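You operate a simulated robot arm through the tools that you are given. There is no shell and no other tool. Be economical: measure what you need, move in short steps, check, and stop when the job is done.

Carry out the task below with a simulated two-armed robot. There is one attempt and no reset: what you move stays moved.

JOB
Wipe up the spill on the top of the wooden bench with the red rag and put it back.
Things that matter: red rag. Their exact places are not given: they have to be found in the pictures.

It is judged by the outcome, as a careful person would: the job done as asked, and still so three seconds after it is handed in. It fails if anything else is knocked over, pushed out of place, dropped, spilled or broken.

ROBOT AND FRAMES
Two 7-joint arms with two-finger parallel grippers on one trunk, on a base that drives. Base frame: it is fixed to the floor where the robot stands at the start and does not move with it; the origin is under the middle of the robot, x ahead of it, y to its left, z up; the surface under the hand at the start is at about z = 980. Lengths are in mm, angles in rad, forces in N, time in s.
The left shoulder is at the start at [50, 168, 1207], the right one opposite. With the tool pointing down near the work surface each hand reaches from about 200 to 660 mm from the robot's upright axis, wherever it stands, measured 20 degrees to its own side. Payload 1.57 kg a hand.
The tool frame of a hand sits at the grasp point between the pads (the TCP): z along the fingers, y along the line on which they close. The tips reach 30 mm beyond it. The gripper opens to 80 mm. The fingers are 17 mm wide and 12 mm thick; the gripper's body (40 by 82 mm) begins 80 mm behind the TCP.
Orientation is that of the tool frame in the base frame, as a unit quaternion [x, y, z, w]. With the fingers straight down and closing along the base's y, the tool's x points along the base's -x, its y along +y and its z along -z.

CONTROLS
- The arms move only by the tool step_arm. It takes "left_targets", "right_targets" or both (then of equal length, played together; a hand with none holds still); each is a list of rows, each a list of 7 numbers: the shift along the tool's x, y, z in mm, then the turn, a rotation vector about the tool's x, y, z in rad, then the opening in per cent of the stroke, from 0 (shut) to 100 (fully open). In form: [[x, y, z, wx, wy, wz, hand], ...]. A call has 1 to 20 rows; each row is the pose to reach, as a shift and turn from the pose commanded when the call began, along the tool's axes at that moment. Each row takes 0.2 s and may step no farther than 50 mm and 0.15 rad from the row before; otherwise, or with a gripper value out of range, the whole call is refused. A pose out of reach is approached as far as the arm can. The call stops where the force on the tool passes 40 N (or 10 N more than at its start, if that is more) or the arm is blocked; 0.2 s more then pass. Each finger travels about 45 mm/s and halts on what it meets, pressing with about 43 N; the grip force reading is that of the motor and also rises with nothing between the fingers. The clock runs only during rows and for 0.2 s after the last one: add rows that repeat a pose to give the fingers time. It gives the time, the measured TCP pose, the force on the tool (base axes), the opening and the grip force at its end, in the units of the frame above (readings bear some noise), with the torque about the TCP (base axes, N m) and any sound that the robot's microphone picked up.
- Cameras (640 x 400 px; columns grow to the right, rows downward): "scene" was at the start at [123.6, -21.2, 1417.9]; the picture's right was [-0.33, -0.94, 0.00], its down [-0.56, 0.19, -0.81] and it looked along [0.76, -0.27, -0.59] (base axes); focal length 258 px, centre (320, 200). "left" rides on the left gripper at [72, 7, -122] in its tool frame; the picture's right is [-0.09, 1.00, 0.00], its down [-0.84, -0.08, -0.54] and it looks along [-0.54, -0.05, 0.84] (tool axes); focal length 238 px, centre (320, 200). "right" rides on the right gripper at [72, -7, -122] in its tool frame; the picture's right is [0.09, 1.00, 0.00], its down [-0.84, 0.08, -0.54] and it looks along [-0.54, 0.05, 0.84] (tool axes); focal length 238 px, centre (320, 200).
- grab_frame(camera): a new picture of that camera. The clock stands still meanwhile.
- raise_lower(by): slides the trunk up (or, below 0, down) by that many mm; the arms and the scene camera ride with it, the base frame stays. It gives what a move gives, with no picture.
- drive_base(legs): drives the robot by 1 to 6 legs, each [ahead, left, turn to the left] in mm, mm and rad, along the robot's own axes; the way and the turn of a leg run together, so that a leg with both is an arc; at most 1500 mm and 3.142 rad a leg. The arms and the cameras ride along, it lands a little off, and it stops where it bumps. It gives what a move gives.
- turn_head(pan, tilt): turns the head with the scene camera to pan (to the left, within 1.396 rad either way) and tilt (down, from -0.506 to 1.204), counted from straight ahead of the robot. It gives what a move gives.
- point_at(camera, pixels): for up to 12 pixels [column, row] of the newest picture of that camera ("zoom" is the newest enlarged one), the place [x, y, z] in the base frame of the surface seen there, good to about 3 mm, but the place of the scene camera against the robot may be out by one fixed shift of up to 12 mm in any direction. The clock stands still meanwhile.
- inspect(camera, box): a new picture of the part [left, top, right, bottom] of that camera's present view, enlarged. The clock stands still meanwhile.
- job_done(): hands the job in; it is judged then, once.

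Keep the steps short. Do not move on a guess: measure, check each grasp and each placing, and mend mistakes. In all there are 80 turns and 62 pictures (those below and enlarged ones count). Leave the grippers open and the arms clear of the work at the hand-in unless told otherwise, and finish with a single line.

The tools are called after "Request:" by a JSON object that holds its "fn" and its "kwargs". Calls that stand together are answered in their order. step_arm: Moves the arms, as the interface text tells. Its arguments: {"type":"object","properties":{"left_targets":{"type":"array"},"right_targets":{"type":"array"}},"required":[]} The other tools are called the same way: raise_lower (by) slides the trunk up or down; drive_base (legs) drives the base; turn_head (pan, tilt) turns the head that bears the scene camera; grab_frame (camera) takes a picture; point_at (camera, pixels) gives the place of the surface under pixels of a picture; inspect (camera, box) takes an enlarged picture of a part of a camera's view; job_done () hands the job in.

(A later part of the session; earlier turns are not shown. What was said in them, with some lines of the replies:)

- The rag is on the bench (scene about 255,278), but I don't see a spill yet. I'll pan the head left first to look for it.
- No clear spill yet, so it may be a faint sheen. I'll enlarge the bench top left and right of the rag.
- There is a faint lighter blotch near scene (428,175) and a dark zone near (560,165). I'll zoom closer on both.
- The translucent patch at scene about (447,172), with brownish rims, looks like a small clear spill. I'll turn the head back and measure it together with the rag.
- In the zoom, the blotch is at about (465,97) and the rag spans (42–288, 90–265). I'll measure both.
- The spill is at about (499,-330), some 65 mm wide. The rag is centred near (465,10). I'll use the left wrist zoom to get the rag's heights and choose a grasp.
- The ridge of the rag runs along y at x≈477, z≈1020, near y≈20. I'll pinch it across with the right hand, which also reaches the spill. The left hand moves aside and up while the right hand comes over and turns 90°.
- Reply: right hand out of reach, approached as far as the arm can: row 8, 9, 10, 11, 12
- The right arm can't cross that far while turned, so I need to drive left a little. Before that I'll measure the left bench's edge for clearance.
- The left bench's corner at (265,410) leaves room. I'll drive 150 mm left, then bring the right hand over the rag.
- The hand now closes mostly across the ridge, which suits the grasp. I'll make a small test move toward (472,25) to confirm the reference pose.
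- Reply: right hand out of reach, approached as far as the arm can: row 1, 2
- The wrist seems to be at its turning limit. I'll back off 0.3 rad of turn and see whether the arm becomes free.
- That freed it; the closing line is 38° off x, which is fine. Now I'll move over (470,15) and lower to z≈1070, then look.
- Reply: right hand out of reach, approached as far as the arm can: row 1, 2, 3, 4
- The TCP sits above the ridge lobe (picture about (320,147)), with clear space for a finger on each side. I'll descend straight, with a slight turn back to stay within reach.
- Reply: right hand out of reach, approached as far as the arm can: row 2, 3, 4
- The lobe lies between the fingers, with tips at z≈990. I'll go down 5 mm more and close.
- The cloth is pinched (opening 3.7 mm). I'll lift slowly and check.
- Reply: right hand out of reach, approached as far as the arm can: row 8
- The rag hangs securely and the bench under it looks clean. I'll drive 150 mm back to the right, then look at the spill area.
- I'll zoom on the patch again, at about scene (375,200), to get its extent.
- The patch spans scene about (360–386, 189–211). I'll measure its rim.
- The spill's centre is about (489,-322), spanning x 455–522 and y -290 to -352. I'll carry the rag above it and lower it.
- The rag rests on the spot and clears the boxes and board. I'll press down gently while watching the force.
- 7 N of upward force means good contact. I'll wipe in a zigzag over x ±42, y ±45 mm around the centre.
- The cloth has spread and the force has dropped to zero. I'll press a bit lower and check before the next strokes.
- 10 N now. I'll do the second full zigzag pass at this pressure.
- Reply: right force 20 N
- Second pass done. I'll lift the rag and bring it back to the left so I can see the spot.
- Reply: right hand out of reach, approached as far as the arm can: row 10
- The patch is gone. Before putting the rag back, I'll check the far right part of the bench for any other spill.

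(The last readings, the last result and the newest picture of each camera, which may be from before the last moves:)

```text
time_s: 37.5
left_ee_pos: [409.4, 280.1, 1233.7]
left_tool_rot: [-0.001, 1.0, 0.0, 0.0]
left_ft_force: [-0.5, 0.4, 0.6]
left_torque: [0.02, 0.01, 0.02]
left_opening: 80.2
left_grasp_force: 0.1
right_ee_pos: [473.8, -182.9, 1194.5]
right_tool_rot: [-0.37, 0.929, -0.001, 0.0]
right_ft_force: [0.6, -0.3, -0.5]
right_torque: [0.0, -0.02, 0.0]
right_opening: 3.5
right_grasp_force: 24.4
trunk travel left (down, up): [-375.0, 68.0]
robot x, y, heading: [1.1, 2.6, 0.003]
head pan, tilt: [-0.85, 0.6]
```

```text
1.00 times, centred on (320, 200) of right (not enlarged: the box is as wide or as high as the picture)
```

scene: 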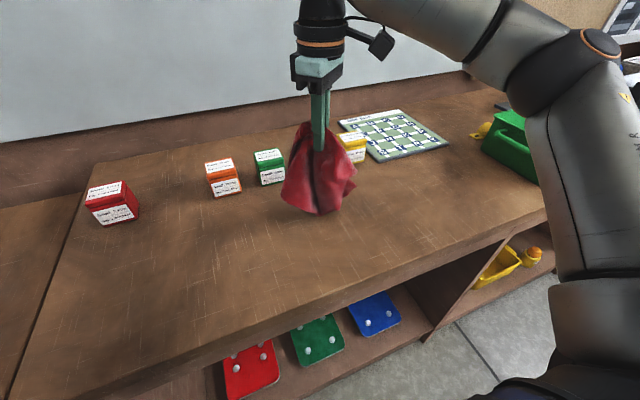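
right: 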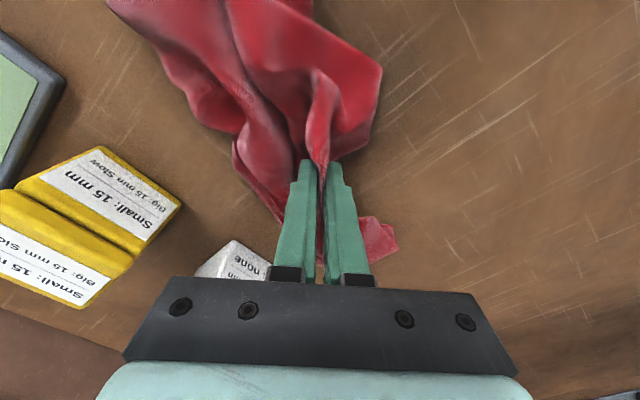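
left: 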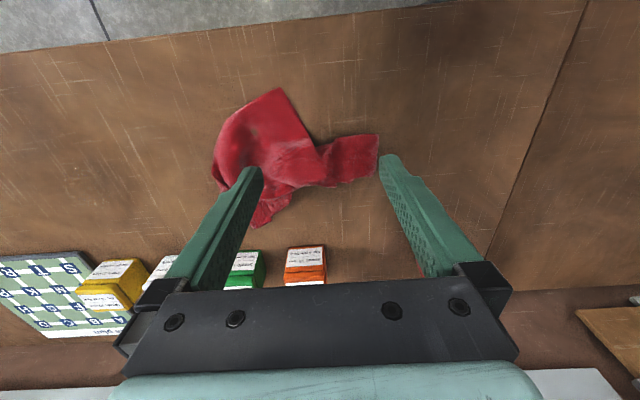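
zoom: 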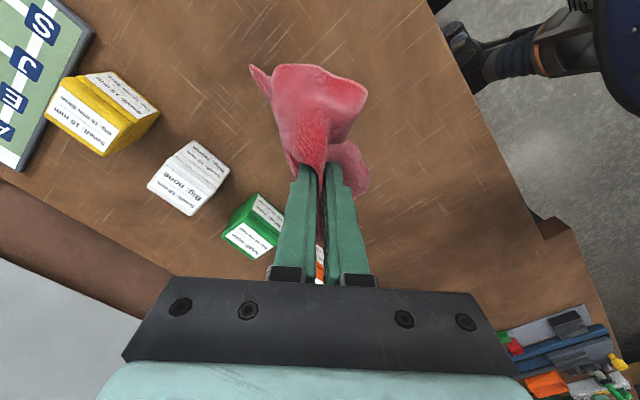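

No other spill is visible. I'll drive back left 170 mm to put the rag where it lay.

Request:
{"fn": "drive_base", "kwargs": {"legs": [[0, 170, 0]]}}

Request:
{"fn": "turn_head", "kwargs": {"pan": -0.3, "tilt": 0.9}}

```text
time_s: 39.6
left_ee_pos: [410.4, 448.5, 1235.8]
left_tool_rot: [0.0, 1.0, 0.0, 0.001]
left_ft_force: [-1.2, -0.2, -0.1]
left_torque: [0.01, 0.01, 0.0]
left_opening: 79.9
left_grasp_force: 0.1
right_ee_pos: [473.9, -13.3, 1196.5]
right_tool_rot: [-0.369, 0.929, 0.002, 0.001]
right_ft_force: [0.3, 0.3, -0.5]
right_torque: [-0.02, 0.0, 0.02]
right_opening: 4.0
right_grasp_force: 24.6
trunk travel left (down, up): [-375.0, 68.0]
robot x, y, heading: [-3.0, 169.1, -0.003]
head pan, tilt: [-0.85, 0.6]
```

```text
time_s: 40.5
left_ee_pos: [410.3, 449.0, 1235.3]
left_tool_rot: [-0.001, 1.0, 0.0, 0.001]
left_ft_force: [-0.1, 0.1, 0.0]
left_torque: [0.02, -0.04, 0.02]
left_opening: 79.8
left_grasp_force: 0.0
right_ee_pos: [474.0, -13.1, 1195.6]
right_tool_rot: [-0.37, 0.929, 0.002, 0.002]
right_ft_force: [0.0, 0.2, -0.7]
right_torque: [0.01, -0.05, 0.0]
right_opening: 3.8
right_grasp_force: 25.3
trunk travel left (down, up): [-375.0, 68.0]
robot x, y, heading: [-1.8, 171.7, 0.004]
head pan, tilt: [-0.3, 0.901]
```

Now over the original place. I'll lower to the bench.

Request:
{"fn": "step_arm", "kwargs": {"right_targets": [[6, 5, 25, 0, 0, 0, 0], [11, 10, 50, 0, 0, 0, 0], [11, 10, 80, 0, 0, 0, 0], [11, 10, 105, 0, 0, 0, 0], [11, 10, 130, 0, 0, 0, 0], [11, 10, 150, 0, 0, 0, 0], [11, 10, 165, 0, 0, 0, 0], [11, 10, 175, 0, 0, 0, 0]]}}

Request:
{"fn": "grab_frame", "kwargs": {"camera": "scene"}}

```text
time_s: 42.3
left_ee_pos: [409.5, 448.8, 1235.2]
left_tool_rot: [0.0, 1.0, 0.0, 0.0]
left_ft_force: [0.3, -0.8, 0.7]
left_torque: [-0.01, 0.01, 0.02]
left_opening: 79.8
left_grasp_force: 0.2
right_ee_pos: [459.3, -12.6, 1020.0]
right_tool_rot: [-0.369, 0.929, 0.002, 0.002]
right_ft_force: [-1.2, 0.3, 1.0]
right_torque: [-0.01, -0.04, -0.03]
right_opening: 3.8
right_grasp_force: 24.4
trunk travel left (down, up): [-375.0, 68.0]
robot x, y, heading: [-0.8, 171.7, -0.004]
head pan, tilt: [-0.3, 0.901]
```

```text
23 pictures are left
```

scene: 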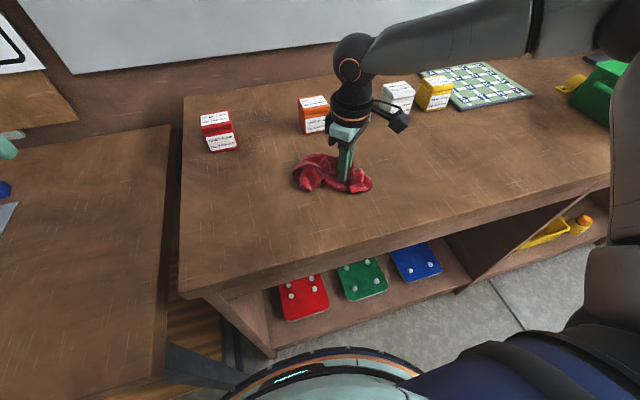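

The rag is down at its old place. I'll open and let it settle, then rise straight up.

Request:
{"fn": "step_arm", "kwargs": {"right_targets": [[0, 0, 0, 0, 0, 0, 40], [0, 0, 0, 0, 0, 0, 80], [0, 0, 0, 0, 0, 0, 100], [0, 0, 0, 0, 0, 0, 100], [0, 0, 0, 0, 0, 0, 100], [0, 0, 0, 0, 0, 0, 100], [0, 0, -10, 0, 0, 0, 100], [0, 0, -25, 0, 0, 0, 100], [0, 0, -50, 0, 0, 0, 100], [0, 0, -80, 0, 0, 0, 100], [0, 0, -115, 0, 0, 0, 100], [0, 0, -150, 0, 0, 0, 100]]}}

Request:
{"fn": "grab_frame", "kwargs": {"camera": "right"}}

Request:
{"fn": "grab_frame", "kwargs": {"camera": "scene"}}

```text
time_s: 44.9
left_ee_pos: [408.8, 449.0, 1235.4]
left_tool_rot: [0.0, 1.0, 0.001, 0.0]
left_ft_force: [-0.3, 0.6, -0.8]
left_torque: [-0.04, 0.01, 0.0]
left_opening: 80.1
left_grasp_force: 0.1
right_ee_pos: [458.2, -14.5, 1172.7]
right_tool_rot: [-0.371, 0.929, 0.001, 0.001]
right_ft_force: [0.0, 1.0, -0.5]
right_torque: [0.0, 0.0, 0.01]
right_opening: 79.8
right_grasp_force: 0.1
trunk travel left (down, up): [-375.0, 68.0]
robot x, y, heading: [1.4, 170.3, -0.004]
head pan, tilt: [-0.3, 0.901]
```

```text
22 pictures are left
```

right: 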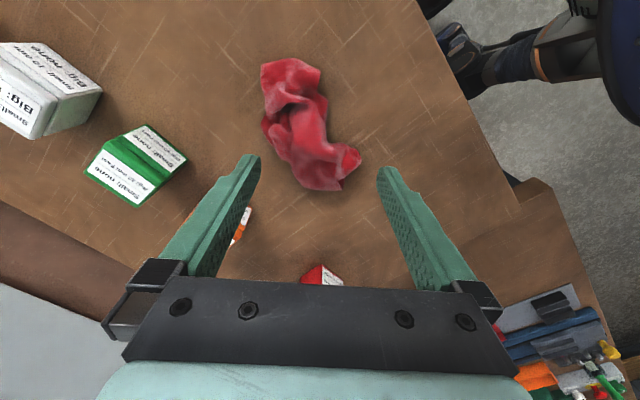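

```text
21 pictures are left
```

scene: 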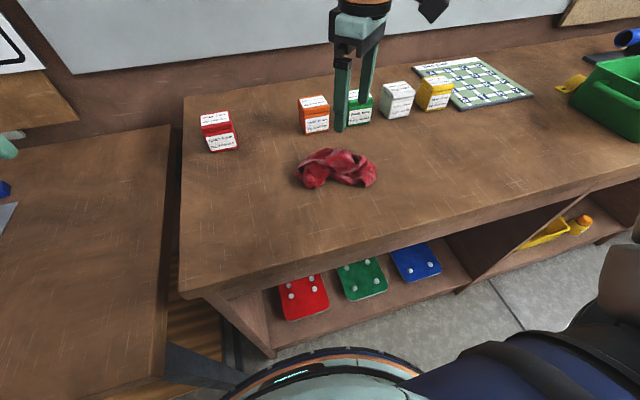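

The rag is released and everything else is in place. I'll make a last check of its position and of the spill area from this new viewpoint, around scene (450,140).

Request:
{"fn": "point_at", "kwargs": {"camera": "scene", "pixels": [[298, 175], [336, 168], [376, 175], [450, 140], [470, 140], [490, 140], [470, 155]]}}

Request:
{"fn": "inspect", "kwargs": {"camera": "scene", "box": [410, 95, 570, 195]}}

```text
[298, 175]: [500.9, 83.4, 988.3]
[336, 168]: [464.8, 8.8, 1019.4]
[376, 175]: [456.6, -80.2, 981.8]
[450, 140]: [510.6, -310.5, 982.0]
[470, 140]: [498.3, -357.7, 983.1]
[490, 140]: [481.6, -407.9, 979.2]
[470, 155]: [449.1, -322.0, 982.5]
```

```text
4.00 times, centred on (490, 145) of scene
```

zoom: 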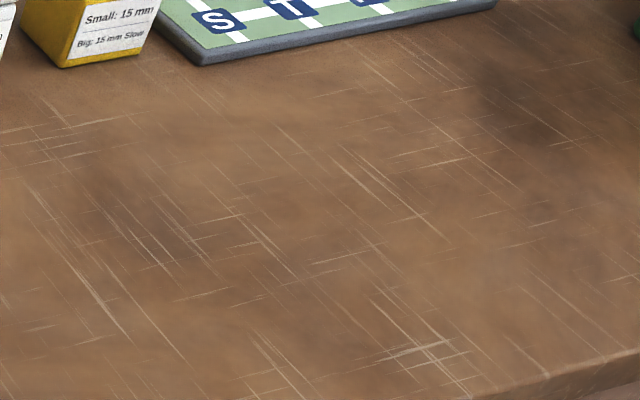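

The spot is clean and the rag lies around (465,8), its original place. I'll drive back to the start so the arm is clear of the rag.

Request:
{"fn": "drive_base", "kwargs": {"legs": [[0, -170, 0]]}}

Request:
{"fn": "grab_frame", "kwargs": {"camera": "scene"}}

```text
time_s: 47.1
left_ee_pos: [410.4, 274.6, 1234.4]
left_tool_rot: [0.002, 1.0, 0.0, -0.001]
left_ft_force: [-0.1, 0.2, -0.1]
left_torque: [-0.01, -0.02, -0.02]
left_opening: 79.9
left_grasp_force: 0.1
right_ee_pos: [458.0, -188.2, 1171.9]
right_tool_rot: [-0.368, 0.93, 0.001, 0.002]
right_ft_force: [-0.5, 0.8, -1.5]
right_torque: [-0.03, -0.04, 0.01]
right_opening: 79.8
right_grasp_force: 0.1
trunk travel left (down, up): [-375.0, 68.0]
robot x, y, heading: [-0.1, 1.0, -0.002]
head pan, tilt: [-0.3, 0.901]
```

```text
19 pictures are left
```

scene: 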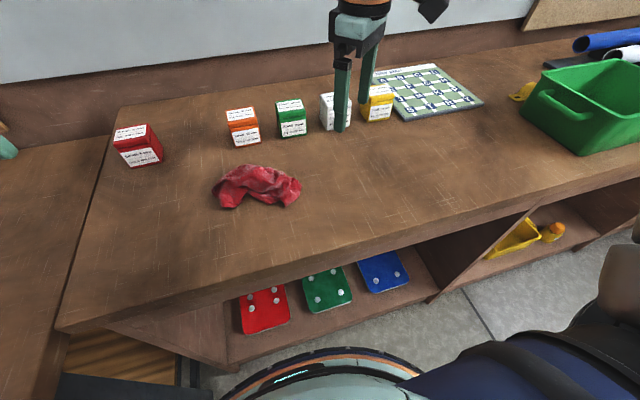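

The bench is clean, the rag is back, nothing else has moved, and both grippers are open and clear. I'm handing in.

Request:
{"fn": "job_done", "kwargs": {}}

```text
The job is handed in.
```

The spill on the wooden bench is wiped up and the red rag is back where it lay, though more bunched up than before; nothing else was moved.
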